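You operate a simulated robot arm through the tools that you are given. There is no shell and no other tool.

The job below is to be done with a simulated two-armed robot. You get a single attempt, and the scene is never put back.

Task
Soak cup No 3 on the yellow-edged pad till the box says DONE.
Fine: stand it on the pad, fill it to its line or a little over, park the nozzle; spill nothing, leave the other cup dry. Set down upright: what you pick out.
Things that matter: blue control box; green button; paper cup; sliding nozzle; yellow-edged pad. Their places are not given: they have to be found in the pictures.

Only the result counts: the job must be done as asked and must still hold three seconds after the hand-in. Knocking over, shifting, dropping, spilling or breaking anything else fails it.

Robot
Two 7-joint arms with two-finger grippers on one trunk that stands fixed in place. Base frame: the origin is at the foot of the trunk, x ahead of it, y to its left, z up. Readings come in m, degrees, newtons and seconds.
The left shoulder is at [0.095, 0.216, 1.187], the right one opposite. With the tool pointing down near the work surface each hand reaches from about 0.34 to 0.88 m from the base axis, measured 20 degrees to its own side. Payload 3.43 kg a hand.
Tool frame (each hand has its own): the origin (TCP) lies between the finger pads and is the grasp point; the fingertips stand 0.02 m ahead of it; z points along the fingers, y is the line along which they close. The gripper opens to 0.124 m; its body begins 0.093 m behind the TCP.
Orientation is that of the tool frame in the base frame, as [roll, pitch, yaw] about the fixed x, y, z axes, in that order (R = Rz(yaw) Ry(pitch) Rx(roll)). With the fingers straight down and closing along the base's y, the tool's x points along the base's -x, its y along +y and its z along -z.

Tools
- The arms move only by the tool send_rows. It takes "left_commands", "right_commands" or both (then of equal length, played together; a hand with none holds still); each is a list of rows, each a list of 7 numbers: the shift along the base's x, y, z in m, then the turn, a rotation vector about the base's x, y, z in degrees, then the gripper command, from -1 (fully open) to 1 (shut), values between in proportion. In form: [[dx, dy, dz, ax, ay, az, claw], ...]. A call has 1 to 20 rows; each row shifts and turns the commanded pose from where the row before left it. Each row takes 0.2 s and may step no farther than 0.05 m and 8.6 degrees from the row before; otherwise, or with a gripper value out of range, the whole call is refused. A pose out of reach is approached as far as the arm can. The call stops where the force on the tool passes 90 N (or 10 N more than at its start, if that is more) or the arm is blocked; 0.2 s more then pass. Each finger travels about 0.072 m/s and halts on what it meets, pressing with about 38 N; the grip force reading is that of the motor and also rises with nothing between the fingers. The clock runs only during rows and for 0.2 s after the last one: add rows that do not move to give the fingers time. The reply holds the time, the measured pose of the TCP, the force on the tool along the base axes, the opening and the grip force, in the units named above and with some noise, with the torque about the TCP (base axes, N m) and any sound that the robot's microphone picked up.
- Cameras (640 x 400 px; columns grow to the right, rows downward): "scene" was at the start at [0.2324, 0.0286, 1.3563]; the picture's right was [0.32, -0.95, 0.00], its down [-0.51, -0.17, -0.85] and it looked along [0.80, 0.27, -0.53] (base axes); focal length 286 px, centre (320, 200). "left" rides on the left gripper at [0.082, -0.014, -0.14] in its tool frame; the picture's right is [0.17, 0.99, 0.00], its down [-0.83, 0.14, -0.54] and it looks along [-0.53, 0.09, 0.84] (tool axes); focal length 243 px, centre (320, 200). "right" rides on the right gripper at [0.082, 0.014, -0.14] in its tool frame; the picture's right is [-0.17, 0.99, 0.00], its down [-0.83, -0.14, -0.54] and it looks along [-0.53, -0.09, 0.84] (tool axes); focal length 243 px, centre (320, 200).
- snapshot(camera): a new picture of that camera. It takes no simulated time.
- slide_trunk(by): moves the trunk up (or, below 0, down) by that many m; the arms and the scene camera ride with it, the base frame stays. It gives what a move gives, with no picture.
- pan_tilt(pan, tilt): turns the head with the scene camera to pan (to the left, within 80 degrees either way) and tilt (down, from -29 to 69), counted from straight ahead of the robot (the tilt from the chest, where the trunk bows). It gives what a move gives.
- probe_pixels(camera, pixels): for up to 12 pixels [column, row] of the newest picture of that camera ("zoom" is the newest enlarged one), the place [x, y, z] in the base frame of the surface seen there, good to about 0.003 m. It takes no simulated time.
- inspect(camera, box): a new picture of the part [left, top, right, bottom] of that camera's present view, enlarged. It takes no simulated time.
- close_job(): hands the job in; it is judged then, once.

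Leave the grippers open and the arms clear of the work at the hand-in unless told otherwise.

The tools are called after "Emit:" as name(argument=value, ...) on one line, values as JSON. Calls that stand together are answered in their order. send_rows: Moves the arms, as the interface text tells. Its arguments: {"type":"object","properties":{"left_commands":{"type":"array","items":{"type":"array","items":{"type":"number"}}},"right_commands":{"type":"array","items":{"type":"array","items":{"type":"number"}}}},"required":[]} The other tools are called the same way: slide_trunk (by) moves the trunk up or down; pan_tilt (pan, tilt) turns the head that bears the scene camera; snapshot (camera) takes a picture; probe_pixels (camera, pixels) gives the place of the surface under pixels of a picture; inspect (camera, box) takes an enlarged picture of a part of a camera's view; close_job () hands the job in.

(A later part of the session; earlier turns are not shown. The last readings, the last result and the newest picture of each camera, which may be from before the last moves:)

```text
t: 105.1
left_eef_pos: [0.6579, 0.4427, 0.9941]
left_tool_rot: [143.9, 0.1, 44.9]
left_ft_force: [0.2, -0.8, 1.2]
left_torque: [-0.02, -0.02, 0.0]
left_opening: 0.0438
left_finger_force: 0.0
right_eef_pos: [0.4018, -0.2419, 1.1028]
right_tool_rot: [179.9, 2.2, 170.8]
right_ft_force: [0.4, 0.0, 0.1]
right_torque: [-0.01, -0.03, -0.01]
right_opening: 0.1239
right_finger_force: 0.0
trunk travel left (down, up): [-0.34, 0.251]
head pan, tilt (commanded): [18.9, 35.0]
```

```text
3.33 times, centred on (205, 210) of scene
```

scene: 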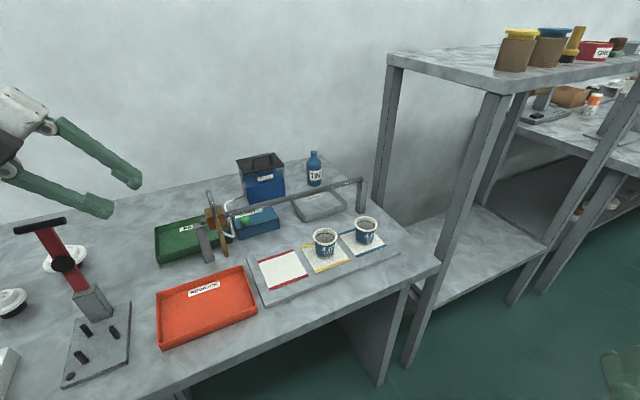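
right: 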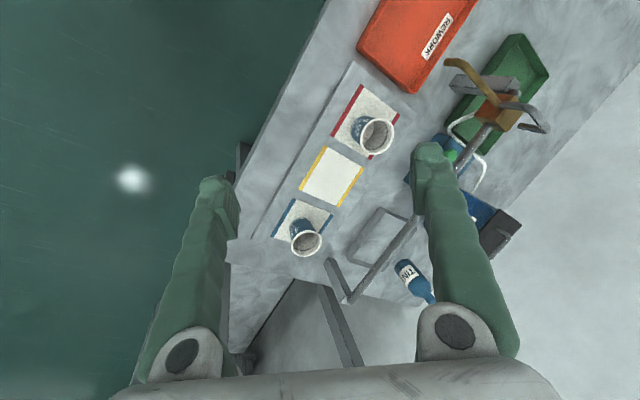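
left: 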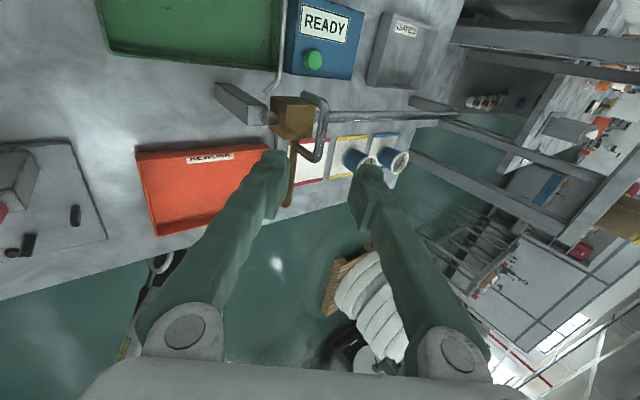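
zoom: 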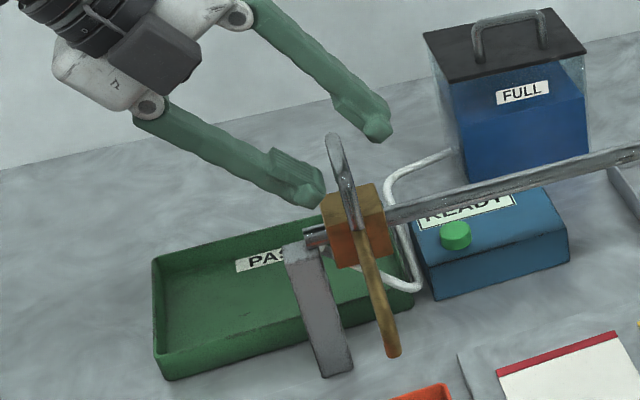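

The bar is between the pads by the numbers (about 1 cm ahead of the TCP). I'll close gradually onto it.

Emit:
send_rows(left_commands=[[0, 0, 0, 0, 0, 0, 0.5], [0, 0, 0, 0, 0, 0, 0.65], [0, 0, 0, 0, 0, 0, 0.75], [0, 0, 0, 0, 0, 0, 0.8], [0, 0, 0, 0, 0, 0, 0.83], [0, 0, 0, 0, 0, 0, 0.83]])

Emit:
inspect(camera="left", box=[230, 90, 410, 250])

```text
t: 106.5
left_eef_pos: [0.6581, 0.4431, 0.9932]
left_tool_rot: [144.0, 0.0, 44.9]
left_ft_force: [-1.7, 1.4, -4.2]
left_torque: [-0.03, 0.02, 0.01]
left_opening: 0.0126
left_finger_force: 1.7
right_eef_pos: [0.4027, -0.2414, 1.1019]
right_tool_rot: [179.9, 2.1, 170.7]
right_ft_force: [0.4, 0.6, 0.2]
right_torque: [0.02, -0.02, 0.0]
right_opening: 0.1239
right_finger_force: 0.0
trunk travel left (down, up): [-0.34, 0.251]
head pan, tilt (commanded): [18.9, 35.0]
```

```text
2.50 times, centred on (320, 170) of left
```

zoom: 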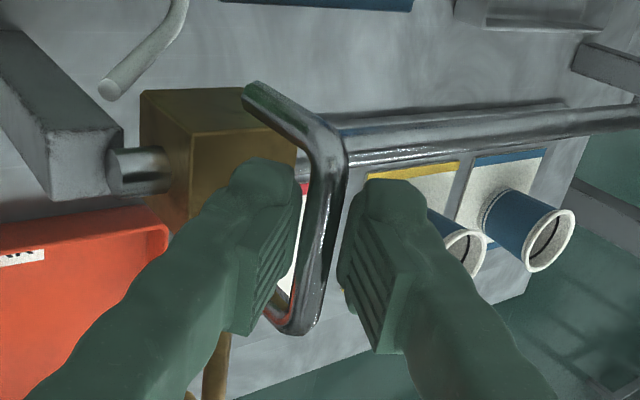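

Contact begins at 12.6 mm. I'll firm the grip.

Emit:
send_rows(left_commands=[[0, 0, 0, 0, 0, 0, 0.86], [0, 0, 0, 0, 0, 0, 0.9], [0, 0, 0, 0, 0, 0, 0.92], [0, 0, 0, 0, 0, 0, 0.92]])

Emit:
inspect(camera="left", box=[230, 90, 410, 250])

```text
t: 107.5
left_eef_pos: [0.6572, 0.4436, 0.9917]
left_tool_rot: [144.1, 0.1, 44.8]
left_ft_force: [-3.8, -1.0, -6.0]
left_torque: [-0.26, 0.3, 0.57]
left_opening: 0.0103
left_finger_force: 43.4
right_eef_pos: [0.4024, -0.2417, 1.1022]
right_tool_rot: [179.8, 2.1, 170.8]
right_ft_force: [-0.3, -1.3, 0.1]
right_torque: [-0.01, 0.01, -0.02]
right_opening: 0.1242
right_finger_force: 0.0
trunk travel left (down, up): [-0.34, 0.251]
head pan, tilt (commanded): [18.9, 35.0]
```

```text
2.50 times, centred on (320, 170) of left
```

zoom: 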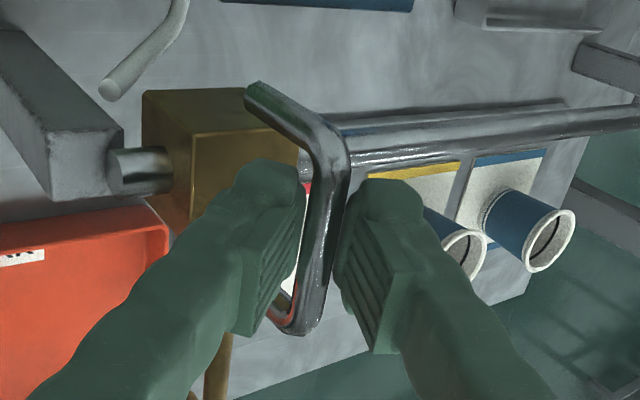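

The handle is gripped (10.3 mm, 43 N). I'll test the slide with 2 cm along the rail.

Emit:
send_rows(left_commands=[[0.0071, -0.0071, 0, 0, 0, 0, 0.92], [0.0071, -0.0071, 0, 0, 0, 0, 0.92], [0, 0, 0, 0, 0, 0, 0.92]])

Emit:
snapshot(camera="left")

Emit:
inspect(camera="scene", box=[140, 150, 340, 290])

```text
t: 108.3
left_eef_pos: [0.6717, 0.4302, 0.9929]
left_tool_rot: [143.9, 0.2, 44.9]
left_ft_force: [-2.8, -3.3, -9.5]
left_torque: [-0.31, 0.37, 0.63]
left_opening: 0.0106
left_finger_force: 43.9
right_eef_pos: [0.4022, -0.2398, 1.1022]
right_tool_rot: [179.9, 2.2, 170.7]
right_ft_force: [-0.5, 0.5, 0.6]
right_torque: [0.02, 0.01, 0.02]
right_opening: 0.1243
right_finger_force: 0.0
trunk travel left (down, up): [-0.34, 0.251]
head pan, tilt (commanded): [18.9, 35.0]
```

```text
taken
```

left: 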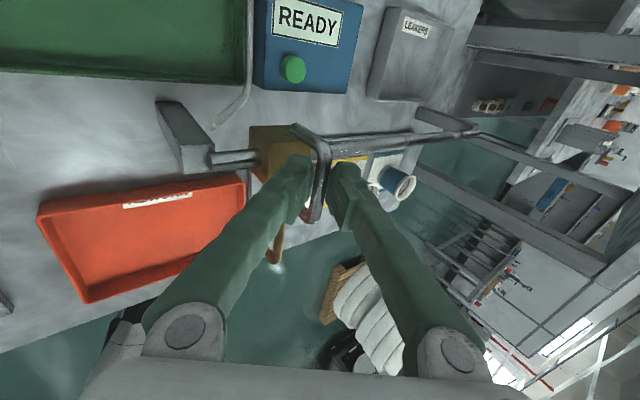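

```text
2.86 times, centred on (240, 220) of scene
```

zoom: 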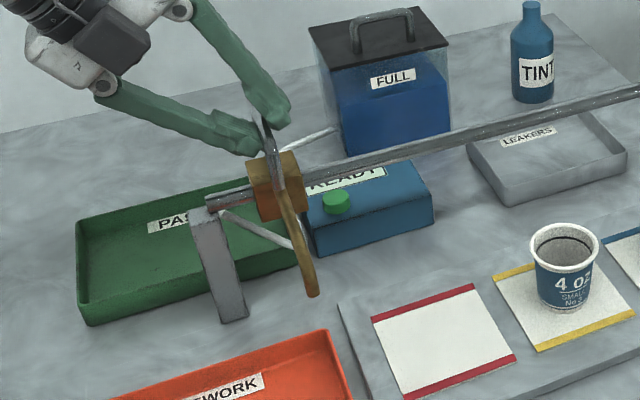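

The carriage slid easily with the hand. I'll continue 10 cm, watching for reach limits and force.

Emit:
send_rows(left_commands=[[0.0141, -0.0141, 0, 0, 0, 0, 0.92], [0.0141, -0.0141, 0, 0, 0, 0, 0.92], [0.0141, -0.0141, 0, 0, 0, 0, 0.92], [0.0141, -0.0141, 0, 0, 0, 0, 0.92], [0.0141, -0.0141, 0, 0, 0, 0, 0.92], [0, 0, 0, 0, 0, 0, 0.92]])

Emit:
inspect(camera="scene", box=[180, 150, 380, 290])

```text
t: 109.7
left_eef_pos: [0.7421, 0.3592, 0.9923]
left_tool_rot: [144.1, -0.1, 44.9]
left_ft_force: [-3.9, -1.9, -7.1]
left_torque: [-0.37, 0.38, 0.71]
left_opening: 0.0108
left_finger_force: 44.2
right_eef_pos: [0.4021, -0.24, 1.1023]
right_tool_rot: [179.9, 2.1, 170.8]
right_ft_force: [0.4, 0.7, 0.2]
right_torque: [0.0, 0.0, 0.01]
right_opening: 0.1241
right_finger_force: 0.1
trunk travel left (down, up): [-0.34, 0.251]
head pan, tilt (commanded): [18.9, 35.0]
```

```text
2.86 times, centred on (280, 220) of scene
```

zoom: 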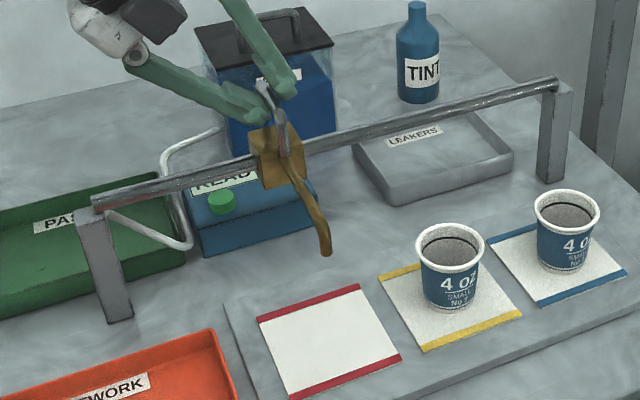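

Sliding well, with 12 cm done. I'll go 8 cm more, then fine-tune.

Emit:
send_rows(left_commands=[[0.0141, -0.0141, 0, 0, 0, 0, 0.92], [0.0141, -0.0141, 0, 0, 0, 0, 0.92], [0.0141, -0.0141, 0, 0, 0, 0, 0.92], [0.0141, -0.0141, 0, 0, 0, 0, 0.92], [0, 0, 0, 0, 0, 0, 0.92]])

Emit:
inspect(camera="scene", box=[240, 160, 400, 290])

```text
t: 110.9
left_eef_pos: [0.7991, 0.3014, 0.992]
left_tool_rot: [144.0, 0.0, 44.9]
left_ft_force: [-1.1, -1.8, -5.9]
left_torque: [-0.18, 0.24, 0.85]
left_opening: 0.0105
left_finger_force: 44.2
right_eef_pos: [0.4029, -0.2401, 1.102]
right_tool_rot: [179.9, 2.1, 170.8]
right_ft_force: [0.2, 0.1, 0.3]
right_torque: [-0.02, -0.01, 0.0]
right_opening: 0.1241
right_finger_force: 0.0
trunk travel left (down, up): [-0.34, 0.251]
head pan, tilt (commanded): [18.9, 35.0]
```

```text
3.08 times, centred on (320, 225) of scene
```

zoom: 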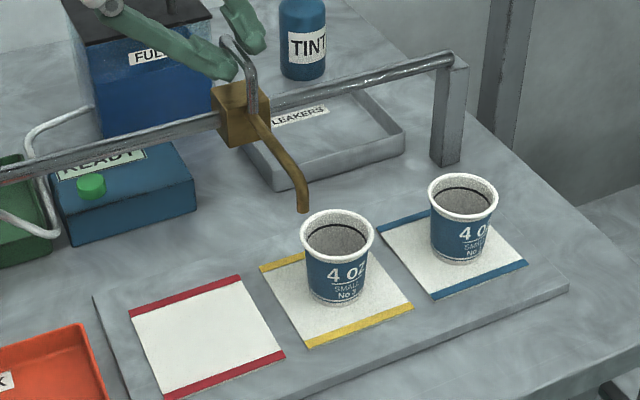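

The nozzle is nearing the cup. I'll probe the nozzle tip and rim to compute the remaining distance.

Emit:
probe_pixels(camera="zoom", pixels=[[302, 208], [300, 190], [290, 165], [303, 200], [305, 240], [370, 240], [338, 212], [338, 262], [335, 250], [275, 140]])

```text
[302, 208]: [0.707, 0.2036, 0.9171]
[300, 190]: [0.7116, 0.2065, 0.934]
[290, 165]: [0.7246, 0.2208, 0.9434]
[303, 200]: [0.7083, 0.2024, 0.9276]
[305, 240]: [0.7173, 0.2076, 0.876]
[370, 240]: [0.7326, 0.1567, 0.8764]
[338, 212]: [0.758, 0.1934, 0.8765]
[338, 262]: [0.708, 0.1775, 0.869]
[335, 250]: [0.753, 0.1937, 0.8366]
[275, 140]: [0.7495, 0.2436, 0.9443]
```

Nozzle centre is ≈(0.7125,0.2055) and the cup centre ≈(0.731,0.1855), so 27 mm remain along the rail.

Emit:
send_rows(left_commands=[[0.0064, -0.0064, 0, 0, 0, 0, 0.92], [0.0064, -0.0064, 0, 0, 0, 0, 0.92], [0.0063, -0.0063, 0, 0, 0, 0, 0.92], [0, 0, 0, 0, 0, 0, 0.92]])

Emit:
inspect(camera="scene", box=[270, 180, 390, 280])

Emit:
snapshot(camera="left")

```text
t: 111.9
left_eef_pos: [0.817, 0.2824, 0.9928]
left_tool_rot: [144.0, 0.0, 45.0]
left_ft_force: [0.5, -1.5, -5.1]
left_torque: [-0.42, 0.43, 0.65]
left_opening: 0.0103
left_finger_force: 43.6
right_eef_pos: [0.4027, -0.2407, 1.1025]
right_tool_rot: [179.9, 2.1, 170.8]
right_ft_force: [-0.1, -0.4, -0.1]
right_torque: [0.0, -0.02, -0.01]
right_opening: 0.1239
right_finger_force: 0.1
trunk travel left (down, up): [-0.34, 0.251]
head pan, tilt (commanded): [18.9, 35.0]
```

```text
4.00 times, centred on (330, 230) of scene
```

zoom: 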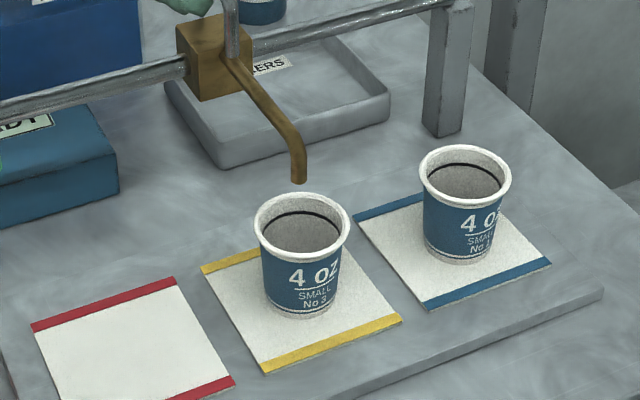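

```text
taken
```

left: 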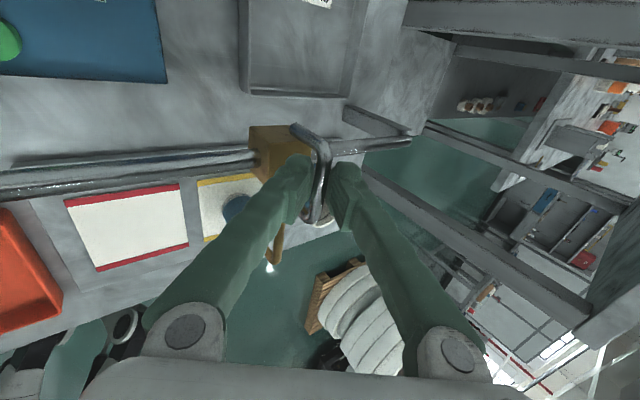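

The nozzle tip appears right above the cup opening. I'll verify numerically.

Emit:
probe_pixels(camera="zoom", pixels=[[298, 180], [296, 165], [302, 183], [259, 222], [346, 225], [302, 196], [302, 245], [302, 212], [300, 260]])

```text
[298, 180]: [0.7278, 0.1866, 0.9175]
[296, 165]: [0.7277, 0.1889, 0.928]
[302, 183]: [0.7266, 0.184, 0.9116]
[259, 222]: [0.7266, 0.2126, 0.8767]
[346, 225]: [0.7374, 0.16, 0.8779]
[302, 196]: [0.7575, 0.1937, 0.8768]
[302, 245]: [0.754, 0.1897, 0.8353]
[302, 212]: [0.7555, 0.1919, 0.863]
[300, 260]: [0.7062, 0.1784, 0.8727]
```

The nozzle centre is within 2 mm of the cup centre. I'll release the handle gently and back out along the finger direction.

Emit:
send_rows(left_commands=[[0, 0, 0, 0, 0, 0, 0.8], [0, 0, 0, 0, 0, 0, 0.6], [0, 0, 0, 0, 0, 0, 0.4], [0, 0, 0, 0, 0, 0, 0.29], [0, 0, 0, 0, 0, 0, 0.29]])

Emit:
inspect(camera="left", box=[230, 90, 410, 250])

Emit:
inspect(camera="scene", box=[270, 180, 390, 280])

```text
t: 113.1
left_eef_pos: [0.8166, 0.2819, 0.9934]
left_tool_rot: [144.0, 0.1, 44.9]
left_ft_force: [-0.1, -0.8, 0.0]
left_torque: [0.01, -0.01, 0.0]
left_opening: 0.0438
left_finger_force: 0.0
right_eef_pos: [0.402, -0.2406, 1.1019]
right_tool_rot: [179.8, 2.1, 170.9]
right_ft_force: [-1.0, 0.5, 0.0]
right_torque: [-0.02, -0.05, -0.01]
right_opening: 0.124
right_finger_force: 0.0
trunk travel left (down, up): [-0.34, 0.251]
head pan, tilt (commanded): [18.9, 35.0]
```

```text
2.50 times, centred on (320, 170) of left
```

zoom: 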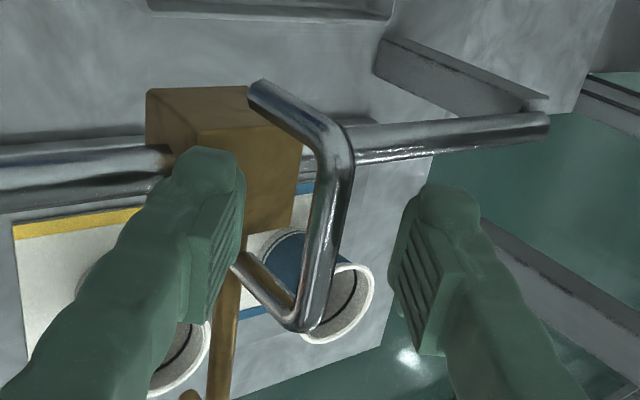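

```text
4.00 times, centred on (330, 230) of scene
```

zoom: 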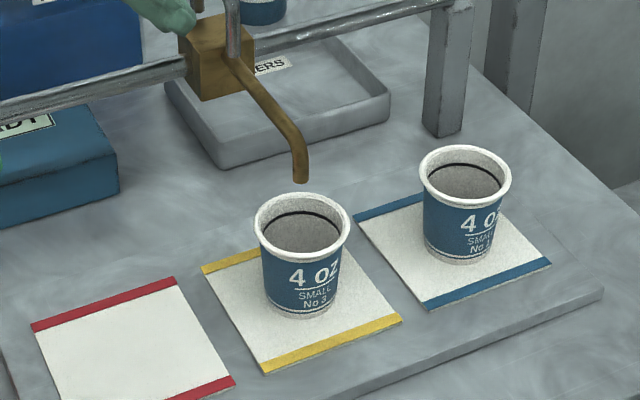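

Released cleanly. Now I'll back out 10 cm along the finger direction, leaving the carriage in place.

Emit:
send_rows(left_commands=[[-0.0104, 0.0104, 0.0202, 0, 0, 0, 0.29], [-0.0104, 0.0104, 0.0202, 0, 0, 0, 0.29], [-0.0104, 0.0104, 0.0202, 0, 0, 0, 0.29], [-0.0104, 0.0104, 0.0202, 0, 0, 0, 0.29], [0, 0, 0, 0, 0, 0, 0.29]])

Emit:
snapshot(camera="left")

Emit:
inspect(camera="scene", box=[180, 150, 380, 290])

```text
t: 114.3
left_eef_pos: [0.775, 0.3243, 1.0719]
left_tool_rot: [144.0, 0.0, 45.0]
left_ft_force: [-0.1, 0.5, 0.1]
left_torque: [0.02, -0.01, -0.01]
left_opening: 0.0441
left_finger_force: 0.0
right_eef_pos: [0.4028, -0.2408, 1.1034]
right_tool_rot: [179.8, 2.1, 170.7]
right_ft_force: [0.1, 0.1, -0.5]
right_torque: [0.0, 0.0, 0.03]
right_opening: 0.1237
right_finger_force: 0.1
trunk travel left (down, up): [-0.34, 0.251]
head pan, tilt (commanded): [18.9, 35.0]
```

```text
taken
```

left: 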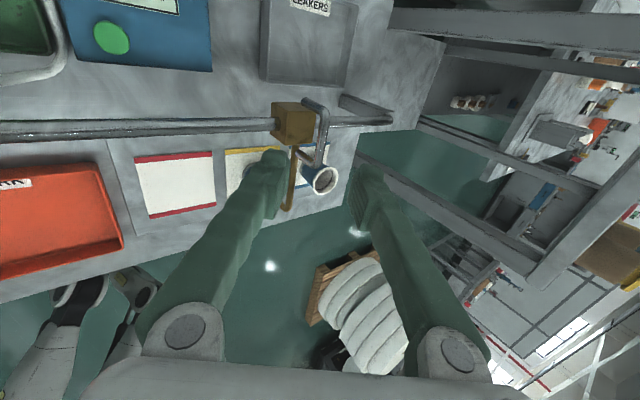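

```text
2.86 times, centred on (280, 220) of scene
```

zoom: 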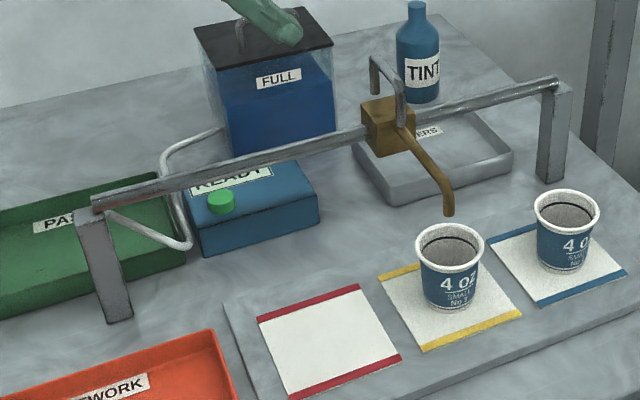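

The nozzle stays over the cup. I'll probe the hose, button and box to plan the button press without touching the hose.

Emit:
probe_pixels(camera="zoom", pixels=[[215, 131], [190, 141], [165, 158], [170, 190], [178, 215], [187, 243], [160, 240], [125, 222], [221, 196], [221, 210], [210, 200], [231, 200]])

Emit:
inspect(camera="scene", box=[210, 190, 300, 250])

```text
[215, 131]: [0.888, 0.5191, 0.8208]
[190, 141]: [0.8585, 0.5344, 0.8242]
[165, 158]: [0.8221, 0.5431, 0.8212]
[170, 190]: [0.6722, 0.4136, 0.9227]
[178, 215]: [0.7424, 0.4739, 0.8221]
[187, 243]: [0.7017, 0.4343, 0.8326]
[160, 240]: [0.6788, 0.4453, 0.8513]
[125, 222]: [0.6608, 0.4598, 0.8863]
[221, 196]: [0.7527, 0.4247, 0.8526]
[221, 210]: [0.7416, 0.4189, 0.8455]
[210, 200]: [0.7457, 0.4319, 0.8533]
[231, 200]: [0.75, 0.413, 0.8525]
```

```text
6.67 times, centred on (255, 220) of scene
```

zoom: 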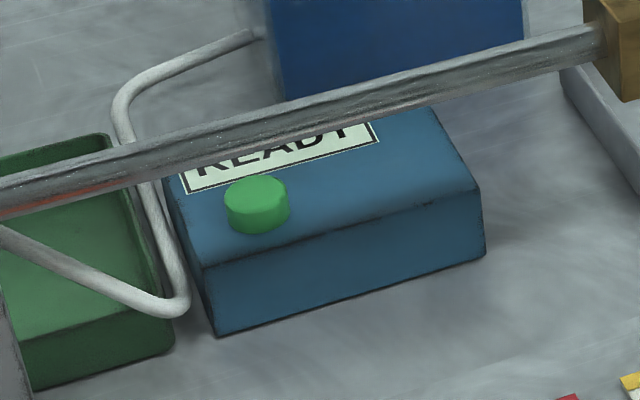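

The button centre is ≈(0.749,0.423) with top z≈0.853. The hose is low and clear of it. I'll move above the button, reduce the tilt to 15°, and close the fingers to a fist at z≈1.02.

Emit:
send_rows(left_commands=[[-0.005, 0.02, 0.01, 0, 0, 0, 0.5], [-0.005, 0.028, 0, 0, 0, 0, 0.7], [-0.01, 0.028, 0, 0, 0, 0, 0.9], [-0.01, 0.0265, 0, 0, 0, 0, 0.98], [0, 0, -0.01, 4.95, 4.95, 0, 0.98], [0, 0, -0.02, 4.95, 4.95, 0, 0.98], [0, 0, -0.02, 4.95, 4.95, 0, 0.98], [0, 0, 0, 0, 0, 0, 0.98]])

Emit:
snapshot(camera="left")

Emit:
inspect(camera="scene", box=[160, 120, 360, 260])

```text
t: 116.1
left_eef_pos: [0.7434, 0.4251, 1.0364]
left_tool_rot: [164.8, -0.1, 44.9]
left_ft_force: [-0.1, 0.0, 0.6]
left_torque: [0.07, -0.04, -0.02]
left_opening: 0.0
left_finger_force: 33.9
right_eef_pos: [0.4014, -0.2427, 1.1019]
right_tool_rot: [179.7, 2.3, 170.8]
right_ft_force: [-0.3, -1.4, 0.6]
right_torque: [0.0, -0.05, 0.02]
right_opening: 0.124
right_finger_force: 0.1
trunk travel left (down, up): [-0.34, 0.251]
head pan, tilt (commanded): [18.9, 35.0]
```

```text
taken
```

left: 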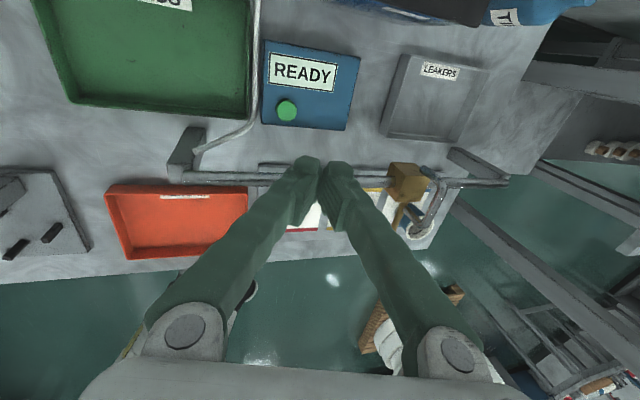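

```text
2.86 times, centred on (260, 190) of scene
```

zoom: 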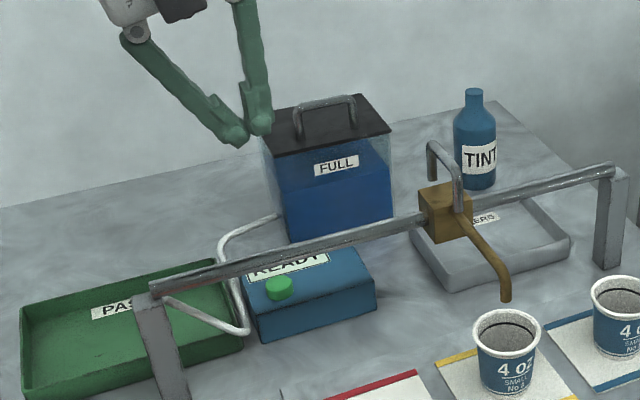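

The fist is above the button, and the wrist camera can read the READY sign. I'll descend to TCP z≈0.905, correcting 2 mm sideways, then check alignment.

Emit:
send_rows(left_commands=[[0.002, 0.0015, -0.035, 0, 0, 0, 0.98], [0, 0, -0.04, 0, 0, 0, 0.98], [0, 0, -0.035, 0, 0, 0, 0.98], [0, 0, -0.02, 0, 0, 0, 0.98], [0, 0, 0, 0, 0, 0, 0.98]])

Emit:
snapshot(camera="left")

Emit:
inspect(camera="scene", box=[190, 160, 310, 260])

```text
t: 117.3
left_eef_pos: [0.7468, 0.4274, 0.9029]
left_tool_rot: [165.0, 0.1, 44.9]
left_ft_force: [0.9, 0.2, -0.5]
left_torque: [0.0, 0.01, 0.0]
left_opening: 0.0
left_finger_force: 34.4
right_eef_pos: [0.4025, -0.2402, 1.1025]
right_tool_rot: [180.0, 2.1, 170.8]
right_ft_force: [0.3, -0.1, 0.0]
right_torque: [-0.02, 0.03, 0.0]
right_opening: 0.124
right_finger_force: 0.1
trunk travel left (down, up): [-0.34, 0.251]
head pan, tilt (commanded): [18.9, 35.0]
```

```text
taken
```

left: 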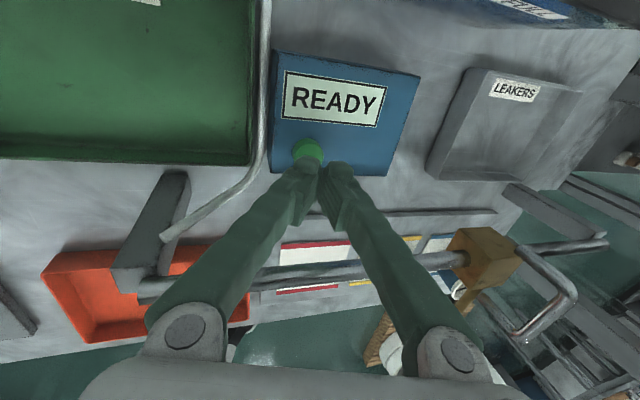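

```text
4.00 times, centred on (250, 210) of scene
```

zoom: 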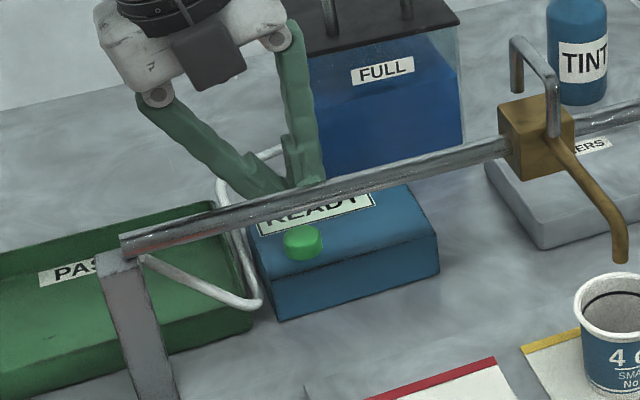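

Emit:
inspect(camera="left", box=[260, 100, 380, 220])

Emit:
probe_pixels(camera="left", pixels=[[308, 141], [300, 150], [316, 150], [308, 155], [296, 152], [320, 153]])

```text
3.33 times, centred on (320, 160) of left
```

zoom: 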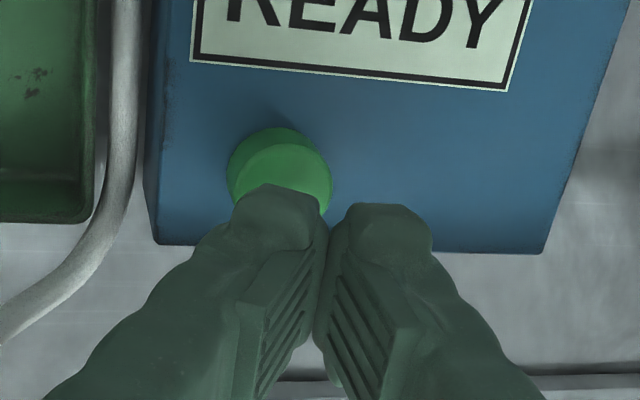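

```text
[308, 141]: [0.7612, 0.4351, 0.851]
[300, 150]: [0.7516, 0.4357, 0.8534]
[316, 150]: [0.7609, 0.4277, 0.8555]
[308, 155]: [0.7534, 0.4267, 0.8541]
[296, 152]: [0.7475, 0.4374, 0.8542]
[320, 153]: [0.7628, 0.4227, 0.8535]
```

The button centre, averaged, is ≈(0.750,0.425). The left fingertip, which sits slightly lower because of the tilt, should press it, so I'll shift 8 mm along the rail direction and descend to just above contact.

Emit:
send_rows(left_commands=[[0.0055, -0.0055, 0, 0, 0, 0, 0.98], [0, 0, -0.01, 0, 0, 0, 0.98], [0, 0, -0.01, 0, 0, 0, 0.98], [0, 0, 0, 0, 0, 0, 0.98]])

Emit:
inspect(camera="left", box=[260, 100, 380, 220])

Emit:
inspect(camera="scene", box=[190, 160, 310, 260])

```text
t: 118.3
left_eef_pos: [0.7535, 0.4227, 0.884]
left_tool_rot: [165.1, 0.0, 44.9]
left_ft_force: [0.0, -0.3, -0.1]
left_torque: [0.02, -0.04, 0.03]
left_opening: 0.0
left_finger_force: 34.3
right_eef_pos: [0.4021, -0.2404, 1.1022]
right_tool_rot: [179.9, 2.2, 170.7]
right_ft_force: [0.1, -0.7, 0.2]
right_torque: [0.0, 0.02, 0.02]
right_opening: 0.1239
right_finger_force: 0.0
trunk travel left (down, up): [-0.34, 0.251]
head pan, tilt (commanded): [18.9, 35.0]
```

```text
3.33 times, centred on (320, 160) of left
```

zoom: 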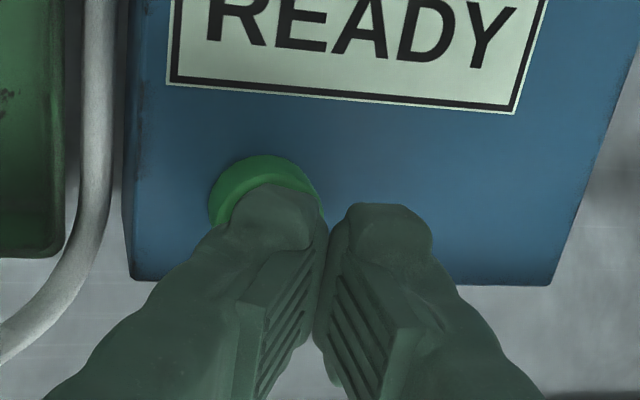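

```text
4.00 times, centred on (250, 210) of scene
```

zoom: 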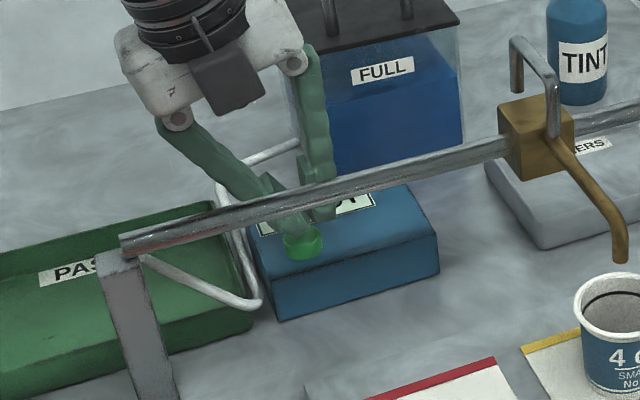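

The fingertip is over the button. Now I'll approach in small 2 mm steps, checking force and sound.

Emit:
send_rows(left_commands=[[0, 0, -0.002, 0, 0, 0, 0.98], [0, 0, -0.002, 0, 0, 0, 0.98], [0, 0, -0.001, 0, 0, 0, 0.98]])

```text
t: 119.1
left_eef_pos: [0.7537, 0.4227, 0.8785]
left_tool_rot: [165.1, 0.0, 45.0]
left_ft_force: [-1.0, -0.7, -0.5]
left_torque: [-0.05, 0.02, -0.04]
left_opening: 0.0
left_finger_force: 34.1
right_eef_pos: [0.4021, -0.2409, 1.1023]
right_tool_rot: [179.9, 2.0, 170.9]
right_ft_force: [-0.5, -0.7, 0.2]
right_torque: [0.01, -0.02, -0.01]
right_opening: 0.1238
right_finger_force: 0.2
trunk travel left (down, up): [-0.34, 0.251]
head pan, tilt (commanded): [18.9, 35.0]
```

No contact yet at 0.8785. Continue down 2 mm.

Emit:
send_rows(left_commands=[[0, 0, -0.001, 0, 0, 0, 0.98], [0, 0, -0.001, 0, 0, 0, 0.98]])

```text
t: 119.7
left_eef_pos: [0.7526, 0.4226, 0.8773]
left_tool_rot: [165.0, -0.1, 44.9]
left_ft_force: [-0.4, 0.0, 0.0]
left_torque: [0.05, -0.01, 0.0]
left_opening: 0.0
left_finger_force: 34.7
right_eef_pos: [0.4018, -0.2403, 1.1013]
right_tool_rot: [179.9, 2.0, 170.8]
right_ft_force: [0.5, -0.2, -0.3]
right_torque: [0.0, -0.01, 0.04]
right_opening: 0.124
right_finger_force: 0.1
trunk travel left (down, up): [-0.34, 0.251]
head pan, tilt (commanded): [18.9, 35.0]
```

Still free. Down 2 mm more.

Emit:
send_rows(left_commands=[[0, 0, -0.001, 0, 0, 0, 0.98], [0, 0, -0.001, 0, 0, 0, 0.98]])

Emit:
inspect(camera="left", box=[260, 80, 380, 200])

```text
t: 120.3
left_eef_pos: [0.752, 0.4225, 0.8743]
left_tool_rot: [165.0, 0.0, 45.0]
left_ft_force: [-0.7, 0.7, 0.0]
left_torque: [0.02, 0.02, 0.01]
left_opening: 0.0
left_finger_force: 34.2
right_eef_pos: [0.4026, -0.2405, 1.1016]
right_tool_rot: [179.9, 2.2, 170.8]
right_ft_force: [0.1, 0.4, 0.0]
right_torque: [0.02, 0.02, -0.04]
right_opening: 0.124
right_finger_force: 0.0
trunk travel left (down, up): [-0.34, 0.251]
head pan, tilt (commanded): [18.9, 35.0]
```

```text
3.33 times, centred on (320, 140) of left
```

zoom: 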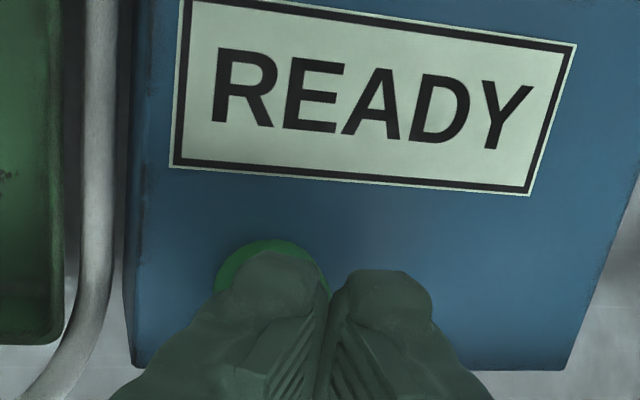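

Still READY and no contact. Down 2 mm more.

Emit:
send_rows(left_commands=[[0, 0, -0.001, 0, 0, 0, 0.98], [0, 0, -0.001, 0, 0, 0, 0.98]])

```text
t: 120.9
left_eef_pos: [0.7534, 0.4222, 0.8727]
left_tool_rot: [164.9, -0.1, 44.9]
left_ft_force: [0.7, -0.1, 0.4]
left_torque: [0.01, -0.02, -0.02]
left_opening: 0.0001
left_finger_force: 34.7
right_eef_pos: [0.402, -0.241, 1.1026]
right_tool_rot: [179.9, 2.0, 170.9]
right_ft_force: [0.2, 0.4, -0.1]
right_torque: [0.01, -0.01, 0.0]
right_opening: 0.124
right_finger_force: 0.2
trunk travel left (down, up): [-0.34, 0.251]
head pan, tilt (commanded): [18.9, 35.0]
```

Emit:
send_rows(left_commands=[[0, 0, -0.001, 0, 0, 0, 0.98], [0, 0, -0.001, 0, 0, 0, 0.98]])

Emit:
inspect(camera="left", box=[260, 80, 380, 200])

Emit:
inspect(camera="scene", box=[210, 180, 290, 250])

```text
t: 121.5
left_eef_pos: [0.754, 0.4228, 0.8707]
left_tool_rot: [165.0, 0.1, 44.9]
left_ft_force: [0.8, -0.1, -0.4]
left_torque: [0.03, -0.02, 0.0]
left_opening: 0.0
left_finger_force: 35.0
right_eef_pos: [0.403, -0.2415, 1.1018]
right_tool_rot: [179.9, 2.1, 170.8]
right_ft_force: [-0.3, -0.7, -0.4]
right_torque: [0.02, 0.01, -0.01]
right_opening: 0.1241
right_finger_force: 0.0
trunk travel left (down, up): [-0.34, 0.251]
head pan, tilt (commanded): [18.9, 35.0]
```

```text
3.33 times, centred on (320, 140) of left
```

zoom: 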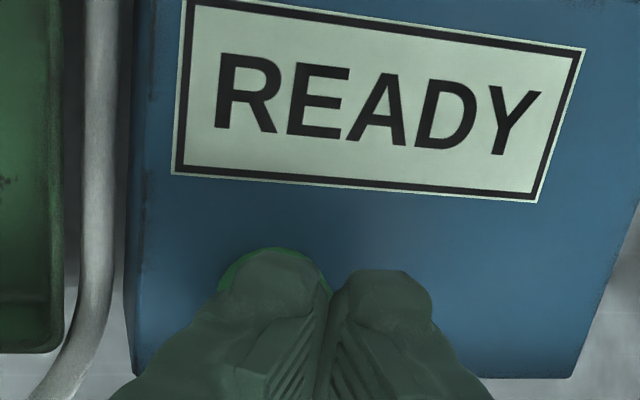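

```text
5.71 times, centred on (250, 215) of scene
```

zoom: 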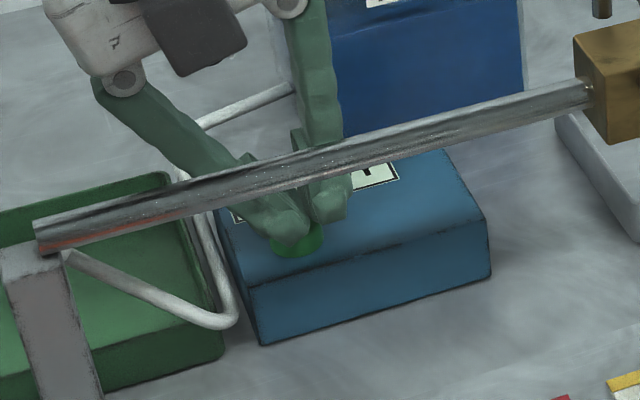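

The fingertip is right over the button with still no force. Continue by 1 mm rows.

Emit:
send_rows(left_commands=[[0, 0, -0.001, 0, 0, 0, 0.98], [0, 0, -0.001, 0, 0, 0, 0.98]])

```text
t: 122.1
left_eef_pos: [0.7531, 0.4223, 0.8687]
left_tool_rot: [165.0, 0.0, 44.9]
left_ft_force: [-0.5, -0.6, 0.3]
left_torque: [0.0, -0.03, -0.02]
left_opening: 0.0001
left_finger_force: 34.3
right_eef_pos: [0.4014, -0.2402, 1.1028]
right_tool_rot: [180.0, 2.1, 170.8]
right_ft_force: [-0.5, 0.2, -0.6]
right_torque: [0.02, 0.02, 0.03]
right_opening: 0.1244
right_finger_force: 0.0
trunk travel left (down, up): [-0.34, 0.251]
head pan, tilt (commanded): [18.9, 35.0]
```

Emit:
send_rows(left_commands=[[0, 0, -0.001, 0, 0, 0, 0.98], [0, 0, -0.001, 0, 0, 0, 0.98]])

Emit:
inspect(camera="left", box=[260, 80, 380, 200])

```text
t: 122.7
left_eef_pos: [0.7535, 0.424, 0.8667]
left_tool_rot: [165.0, 0.0, 44.9]
left_ft_force: [-1.0, 0.1, 0.8]
left_torque: [0.04, 0.05, 0.02]
left_opening: 0.0001
left_finger_force: 34.6
right_eef_pos: [0.4026, -0.2406, 1.101]
right_tool_rot: [179.9, 2.1, 170.8]
right_ft_force: [0.3, -1.0, 0.0]
right_torque: [0.03, -0.02, 0.01]
right_opening: 0.124
right_finger_force: 0.1
trunk travel left (down, up): [-0.34, 0.251]
head pan, tilt (commanded): [18.9, 35.0]
```

```text
3.33 times, centred on (320, 140) of left
```

zoom: 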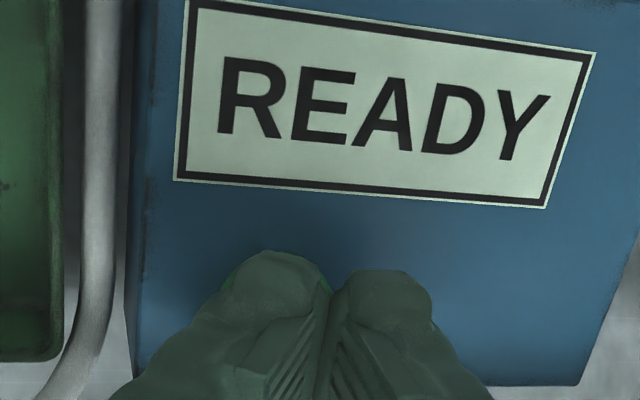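

Emit:
inspect(camera="scene", box=[230, 205, 280, 250])

Emit:
probe_pixels(camera="zoom", pixels=[[200, 250], [230, 250], [215, 270], [190, 240], [240, 235], [215, 230], [200, 270], [240, 265]])

```text
8.89 times, centred on (255, 228) of scene
```

zoom: 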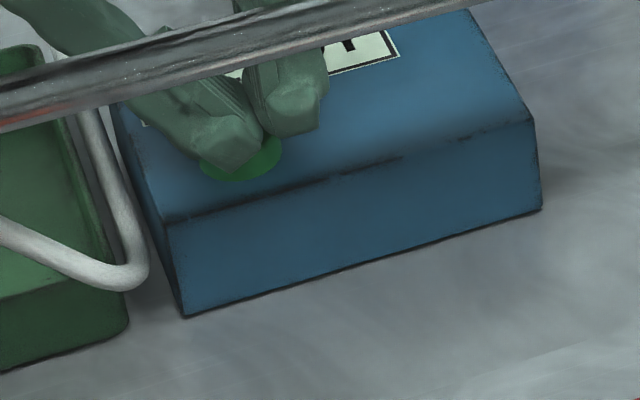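

```text
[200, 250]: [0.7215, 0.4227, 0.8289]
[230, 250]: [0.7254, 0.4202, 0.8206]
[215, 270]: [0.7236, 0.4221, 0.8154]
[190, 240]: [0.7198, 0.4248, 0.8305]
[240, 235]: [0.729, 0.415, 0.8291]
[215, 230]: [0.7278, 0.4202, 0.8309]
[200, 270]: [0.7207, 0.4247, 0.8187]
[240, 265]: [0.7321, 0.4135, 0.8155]
```

The button looks nearly flush now, pressed lightly. I'll check the cup and nozzle for any flow.

Emit:
inspect(camera="scene", box=[295, 195, 365, 265])

```text
5.71 times, centred on (330, 230) of scene
```

zoom: 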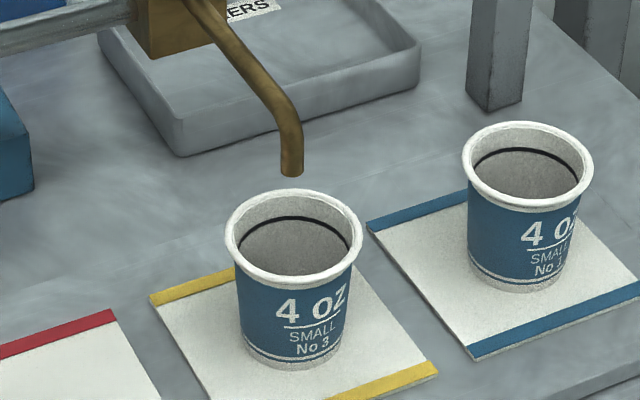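

No flow yet. I'll press 1 mm further.

Emit:
send_rows(left_commands=[[0, 0, -0.001, 0, 0, 0, 0.98]])

Emit:
inspect(camera="left", box=[260, 80, 380, 200])

```text
t: 123.1
left_eef_pos: [0.7533, 0.4226, 0.8675]
left_tool_rot: [165.0, 0.0, 44.8]
left_ft_force: [0.0, 0.6, 2.2]
left_torque: [0.01, -0.01, -0.01]
left_opening: 0.0
left_finger_force: 34.6
right_eef_pos: [0.4017, -0.2408, 1.1032]
right_tool_rot: [179.9, 2.1, 170.8]
right_ft_force: [0.1, -0.2, -0.2]
right_torque: [0.0, -0.01, -0.03]
right_opening: 0.124
right_finger_force: 0.0
trunk travel left (down, up): [-0.34, 0.251]
head pan, tilt (commanded): [18.9, 35.0]
```

```text
3.33 times, centred on (320, 140) of left
```

zoom: 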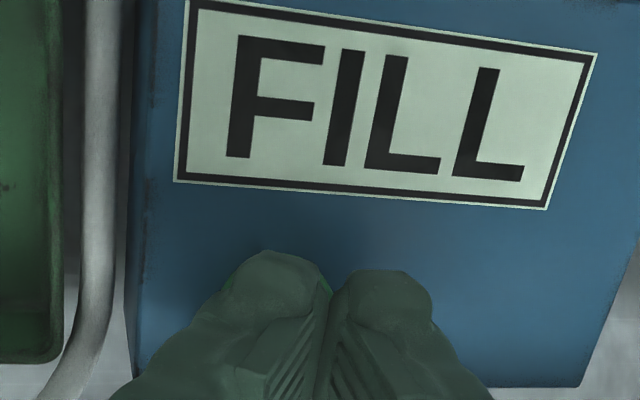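

The display changed to FILL with about 2 N on the button. I'll check the cup right away; no time passes while looking.

Emit:
inspect(camera="scene", box=[295, 195, 365, 265])

```text
5.71 times, centred on (330, 230) of scene
```

zoom: 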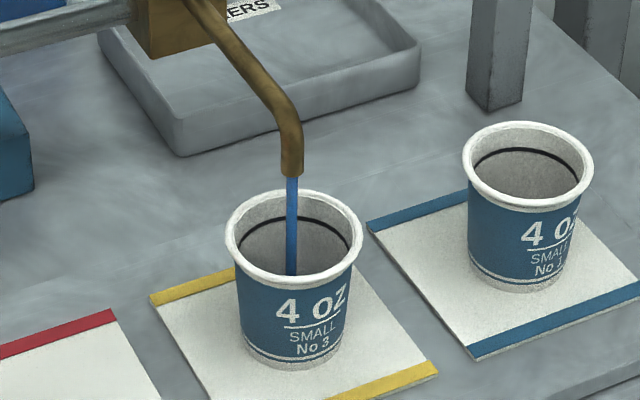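

A blue stream falls into the cup. I'll hold for one short row and check the level.

Emit:
send_rows(left_commands=[[0, 0, 0, 0, 0, 0, 0.98]])

Emit:
inspect(camera="scene", box=[295, 195, 365, 265])

Emit:
inspect(camera="left", box=[260, 80, 380, 200])

```text
t: 123.5
left_eef_pos: [0.754, 0.4236, 0.8658]
left_tool_rot: [165.0, -0.1, 44.9]
left_ft_force: [-0.2, 0.7, 1.9]
left_torque: [0.05, -0.01, 0.0]
left_opening: 0.0
left_finger_force: 34.5
right_eef_pos: [0.4028, -0.2404, 1.1017]
right_tool_rot: [179.8, 2.1, 170.8]
right_ft_force: [-0.1, 0.2, -0.1]
right_torque: [-0.01, 0.01, 0.01]
right_opening: 0.1238
right_finger_force: 0.1
trunk travel left (down, up): [-0.34, 0.251]
head pan, tilt (commanded): [18.9, 35.0]
```

```text
5.71 times, centred on (330, 230) of scene
```

zoom: 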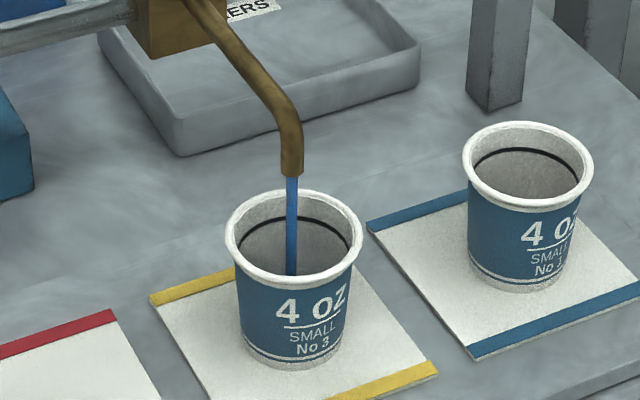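

```text
3.33 times, centred on (320, 140) of left
```

zoom: 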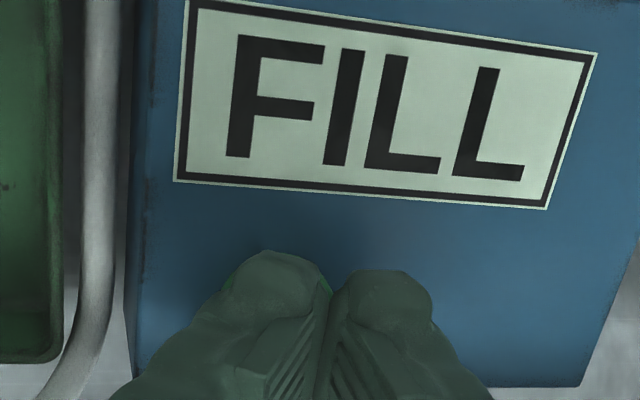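

Flow continues while held. The lower part of the cup is hidden from this angle, so I'll hold in short intervals and watch for the level rising on the far inner wall.

Emit:
send_rows(left_commands=[[0, 0, 0, 0, 0, 0, 0.98], [0, 0, 0, 0, 0, 0, 0.98], [0, 0, 0, 0, 0, 0, 0.98]])

Emit:
inspect(camera="scene", box=[305, 215, 355, 265])

```text
t: 124.3
left_eef_pos: [0.7539, 0.4222, 0.8657]
left_tool_rot: [164.9, 0.0, 44.9]
left_ft_force: [0.1, 0.6, 1.4]
left_torque: [0.01, -0.01, 0.01]
left_opening: 0.0
left_finger_force: 34.4
right_eef_pos: [0.4018, -0.2408, 1.1029]
right_tool_rot: [-180.0, 2.2, 170.8]
right_ft_force: [0.7, -1.4, -0.3]
right_torque: [0.04, 0.0, 0.04]
right_opening: 0.124
right_finger_force: 0.1
trunk travel left (down, up): [-0.34, 0.251]
head pan, tilt (commanded): [18.9, 35.0]
```

```text
8.00 times, centred on (330, 240) of scene
```

zoom: 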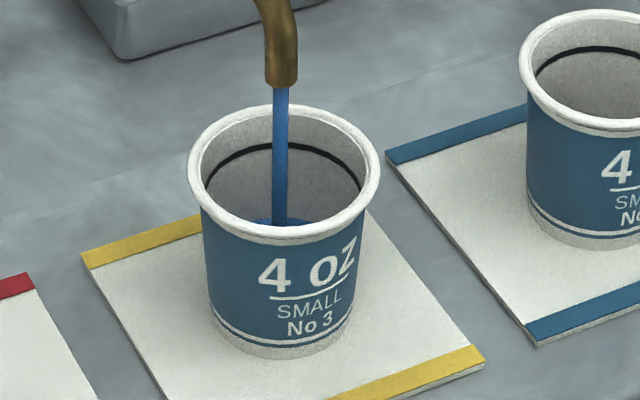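

The liquid surface is already visible at the bottom of the opening. I'll probe the level and the line height.

Emit:
probe_pixels(camera="zoom", pixels=[[262, 221], [275, 222], [295, 222], [255, 221], [262, 148], [325, 150], [262, 144], [355, 180]])

```text
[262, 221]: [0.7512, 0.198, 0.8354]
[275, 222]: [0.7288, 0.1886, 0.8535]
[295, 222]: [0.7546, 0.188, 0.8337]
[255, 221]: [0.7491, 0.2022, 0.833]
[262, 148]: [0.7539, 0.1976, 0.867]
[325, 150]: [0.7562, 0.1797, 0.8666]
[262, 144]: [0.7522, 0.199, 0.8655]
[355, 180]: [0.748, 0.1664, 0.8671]
```

The level is at ≈0.834 and the line at ≈0.866, rising roughly 1 cm/s. There's still margin, so I'll release the button now to learn whether the flow stops on release.

Emit:
send_rows(left_commands=[[0, 0, 0.004, 0, 0, 0, 0.98]])

Emit:
inspect(camera="scene", box=[305, 215, 355, 265])

Emit:
inspect(camera="left", box=[260, 80, 380, 200])

```text
t: 124.7
left_eef_pos: [0.7535, 0.4216, 0.8694]
left_tool_rot: [165.1, 0.0, 44.9]
left_ft_force: [-0.4, 0.2, 0.7]
left_torque: [0.01, -0.02, 0.01]
left_opening: 0.0001
left_finger_force: 34.7
right_eef_pos: [0.4016, -0.2409, 1.1021]
right_tool_rot: [179.9, 2.1, 170.8]
right_ft_force: [-1.0, 0.1, 0.8]
right_torque: [0.02, 0.0, 0.03]
right_opening: 0.1238
right_finger_force: 0.1
trunk travel left (down, up): [-0.34, 0.251]
head pan, tilt (commanded): [18.9, 35.0]
```

```text
8.00 times, centred on (330, 240) of scene
```

zoom: 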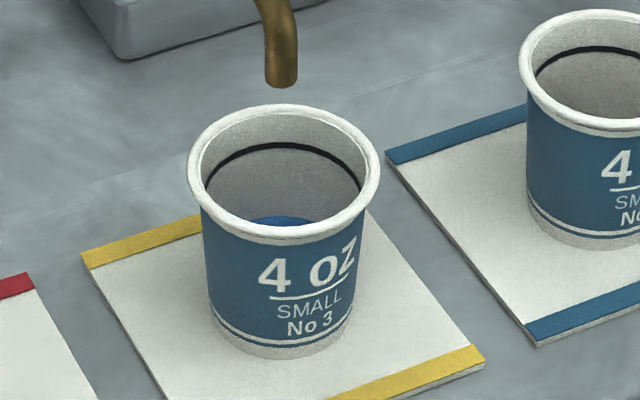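

```text
3.33 times, centred on (320, 140) of left
```

zoom: 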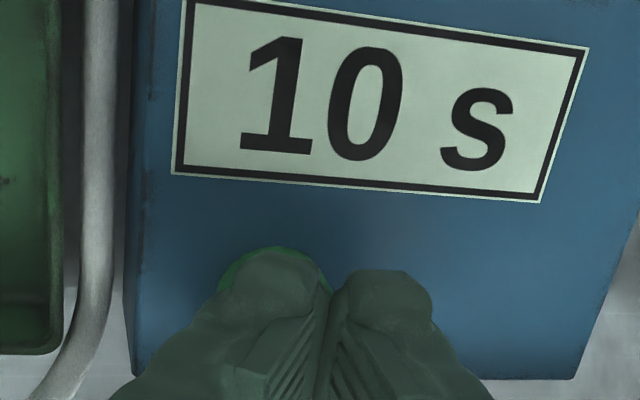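

The flow stops on release and the box starts a 10 s soak countdown. The cup isn't at its line yet, so I'll press again and hold about 1.8 s, which stays below the line at ~1 cm/s, then look.

Emit:
send_rows(left_commands=[[0, 0, -0.004, 0, 0, 0, 0.98], [0, 0, 0, 0, 0, 0, 0.98], [0, 0, 0, 0, 0, 0, 0.98], [0, 0, 0, 0, 0, 0, 0.98], [0, 0, 0, 0, 0, 0, 0.98], [0, 0, 0, 0, 0, 0, 0.98], [0, 0, 0, 0, 0, 0, 0.98]])

Emit:
inspect(camera="scene", box=[305, 215, 355, 265])

Emit:
inspect(camera="left", box=[260, 80, 380, 200])

```text
t: 126.3
left_eef_pos: [0.7538, 0.422, 0.8661]
left_tool_rot: [165.0, 0.0, 45.0]
left_ft_force: [-1.0, -1.5, 1.7]
left_torque: [0.02, 0.0, 0.0]
left_opening: 0.0
left_finger_force: 34.3
right_eef_pos: [0.4023, -0.2409, 1.1019]
right_tool_rot: [180.0, 2.1, 170.7]
right_ft_force: [-0.1, -0.2, 0.2]
right_torque: [-0.01, -0.01, 0.0]
right_opening: 0.124
right_finger_force: 0.1
trunk travel left (down, up): [-0.34, 0.251]
head pan, tilt (commanded): [18.9, 35.0]
```

```text
8.00 times, centred on (330, 240) of scene
```

zoom: 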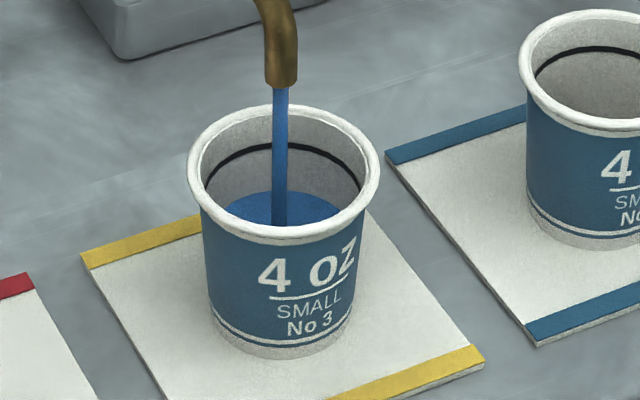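

```text
3.33 times, centred on (320, 140) of left
```

zoom: 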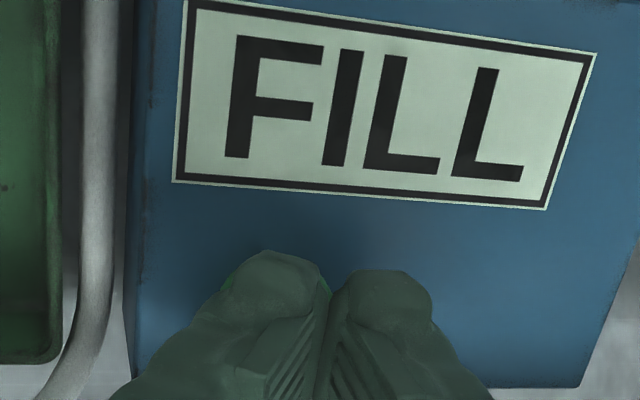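

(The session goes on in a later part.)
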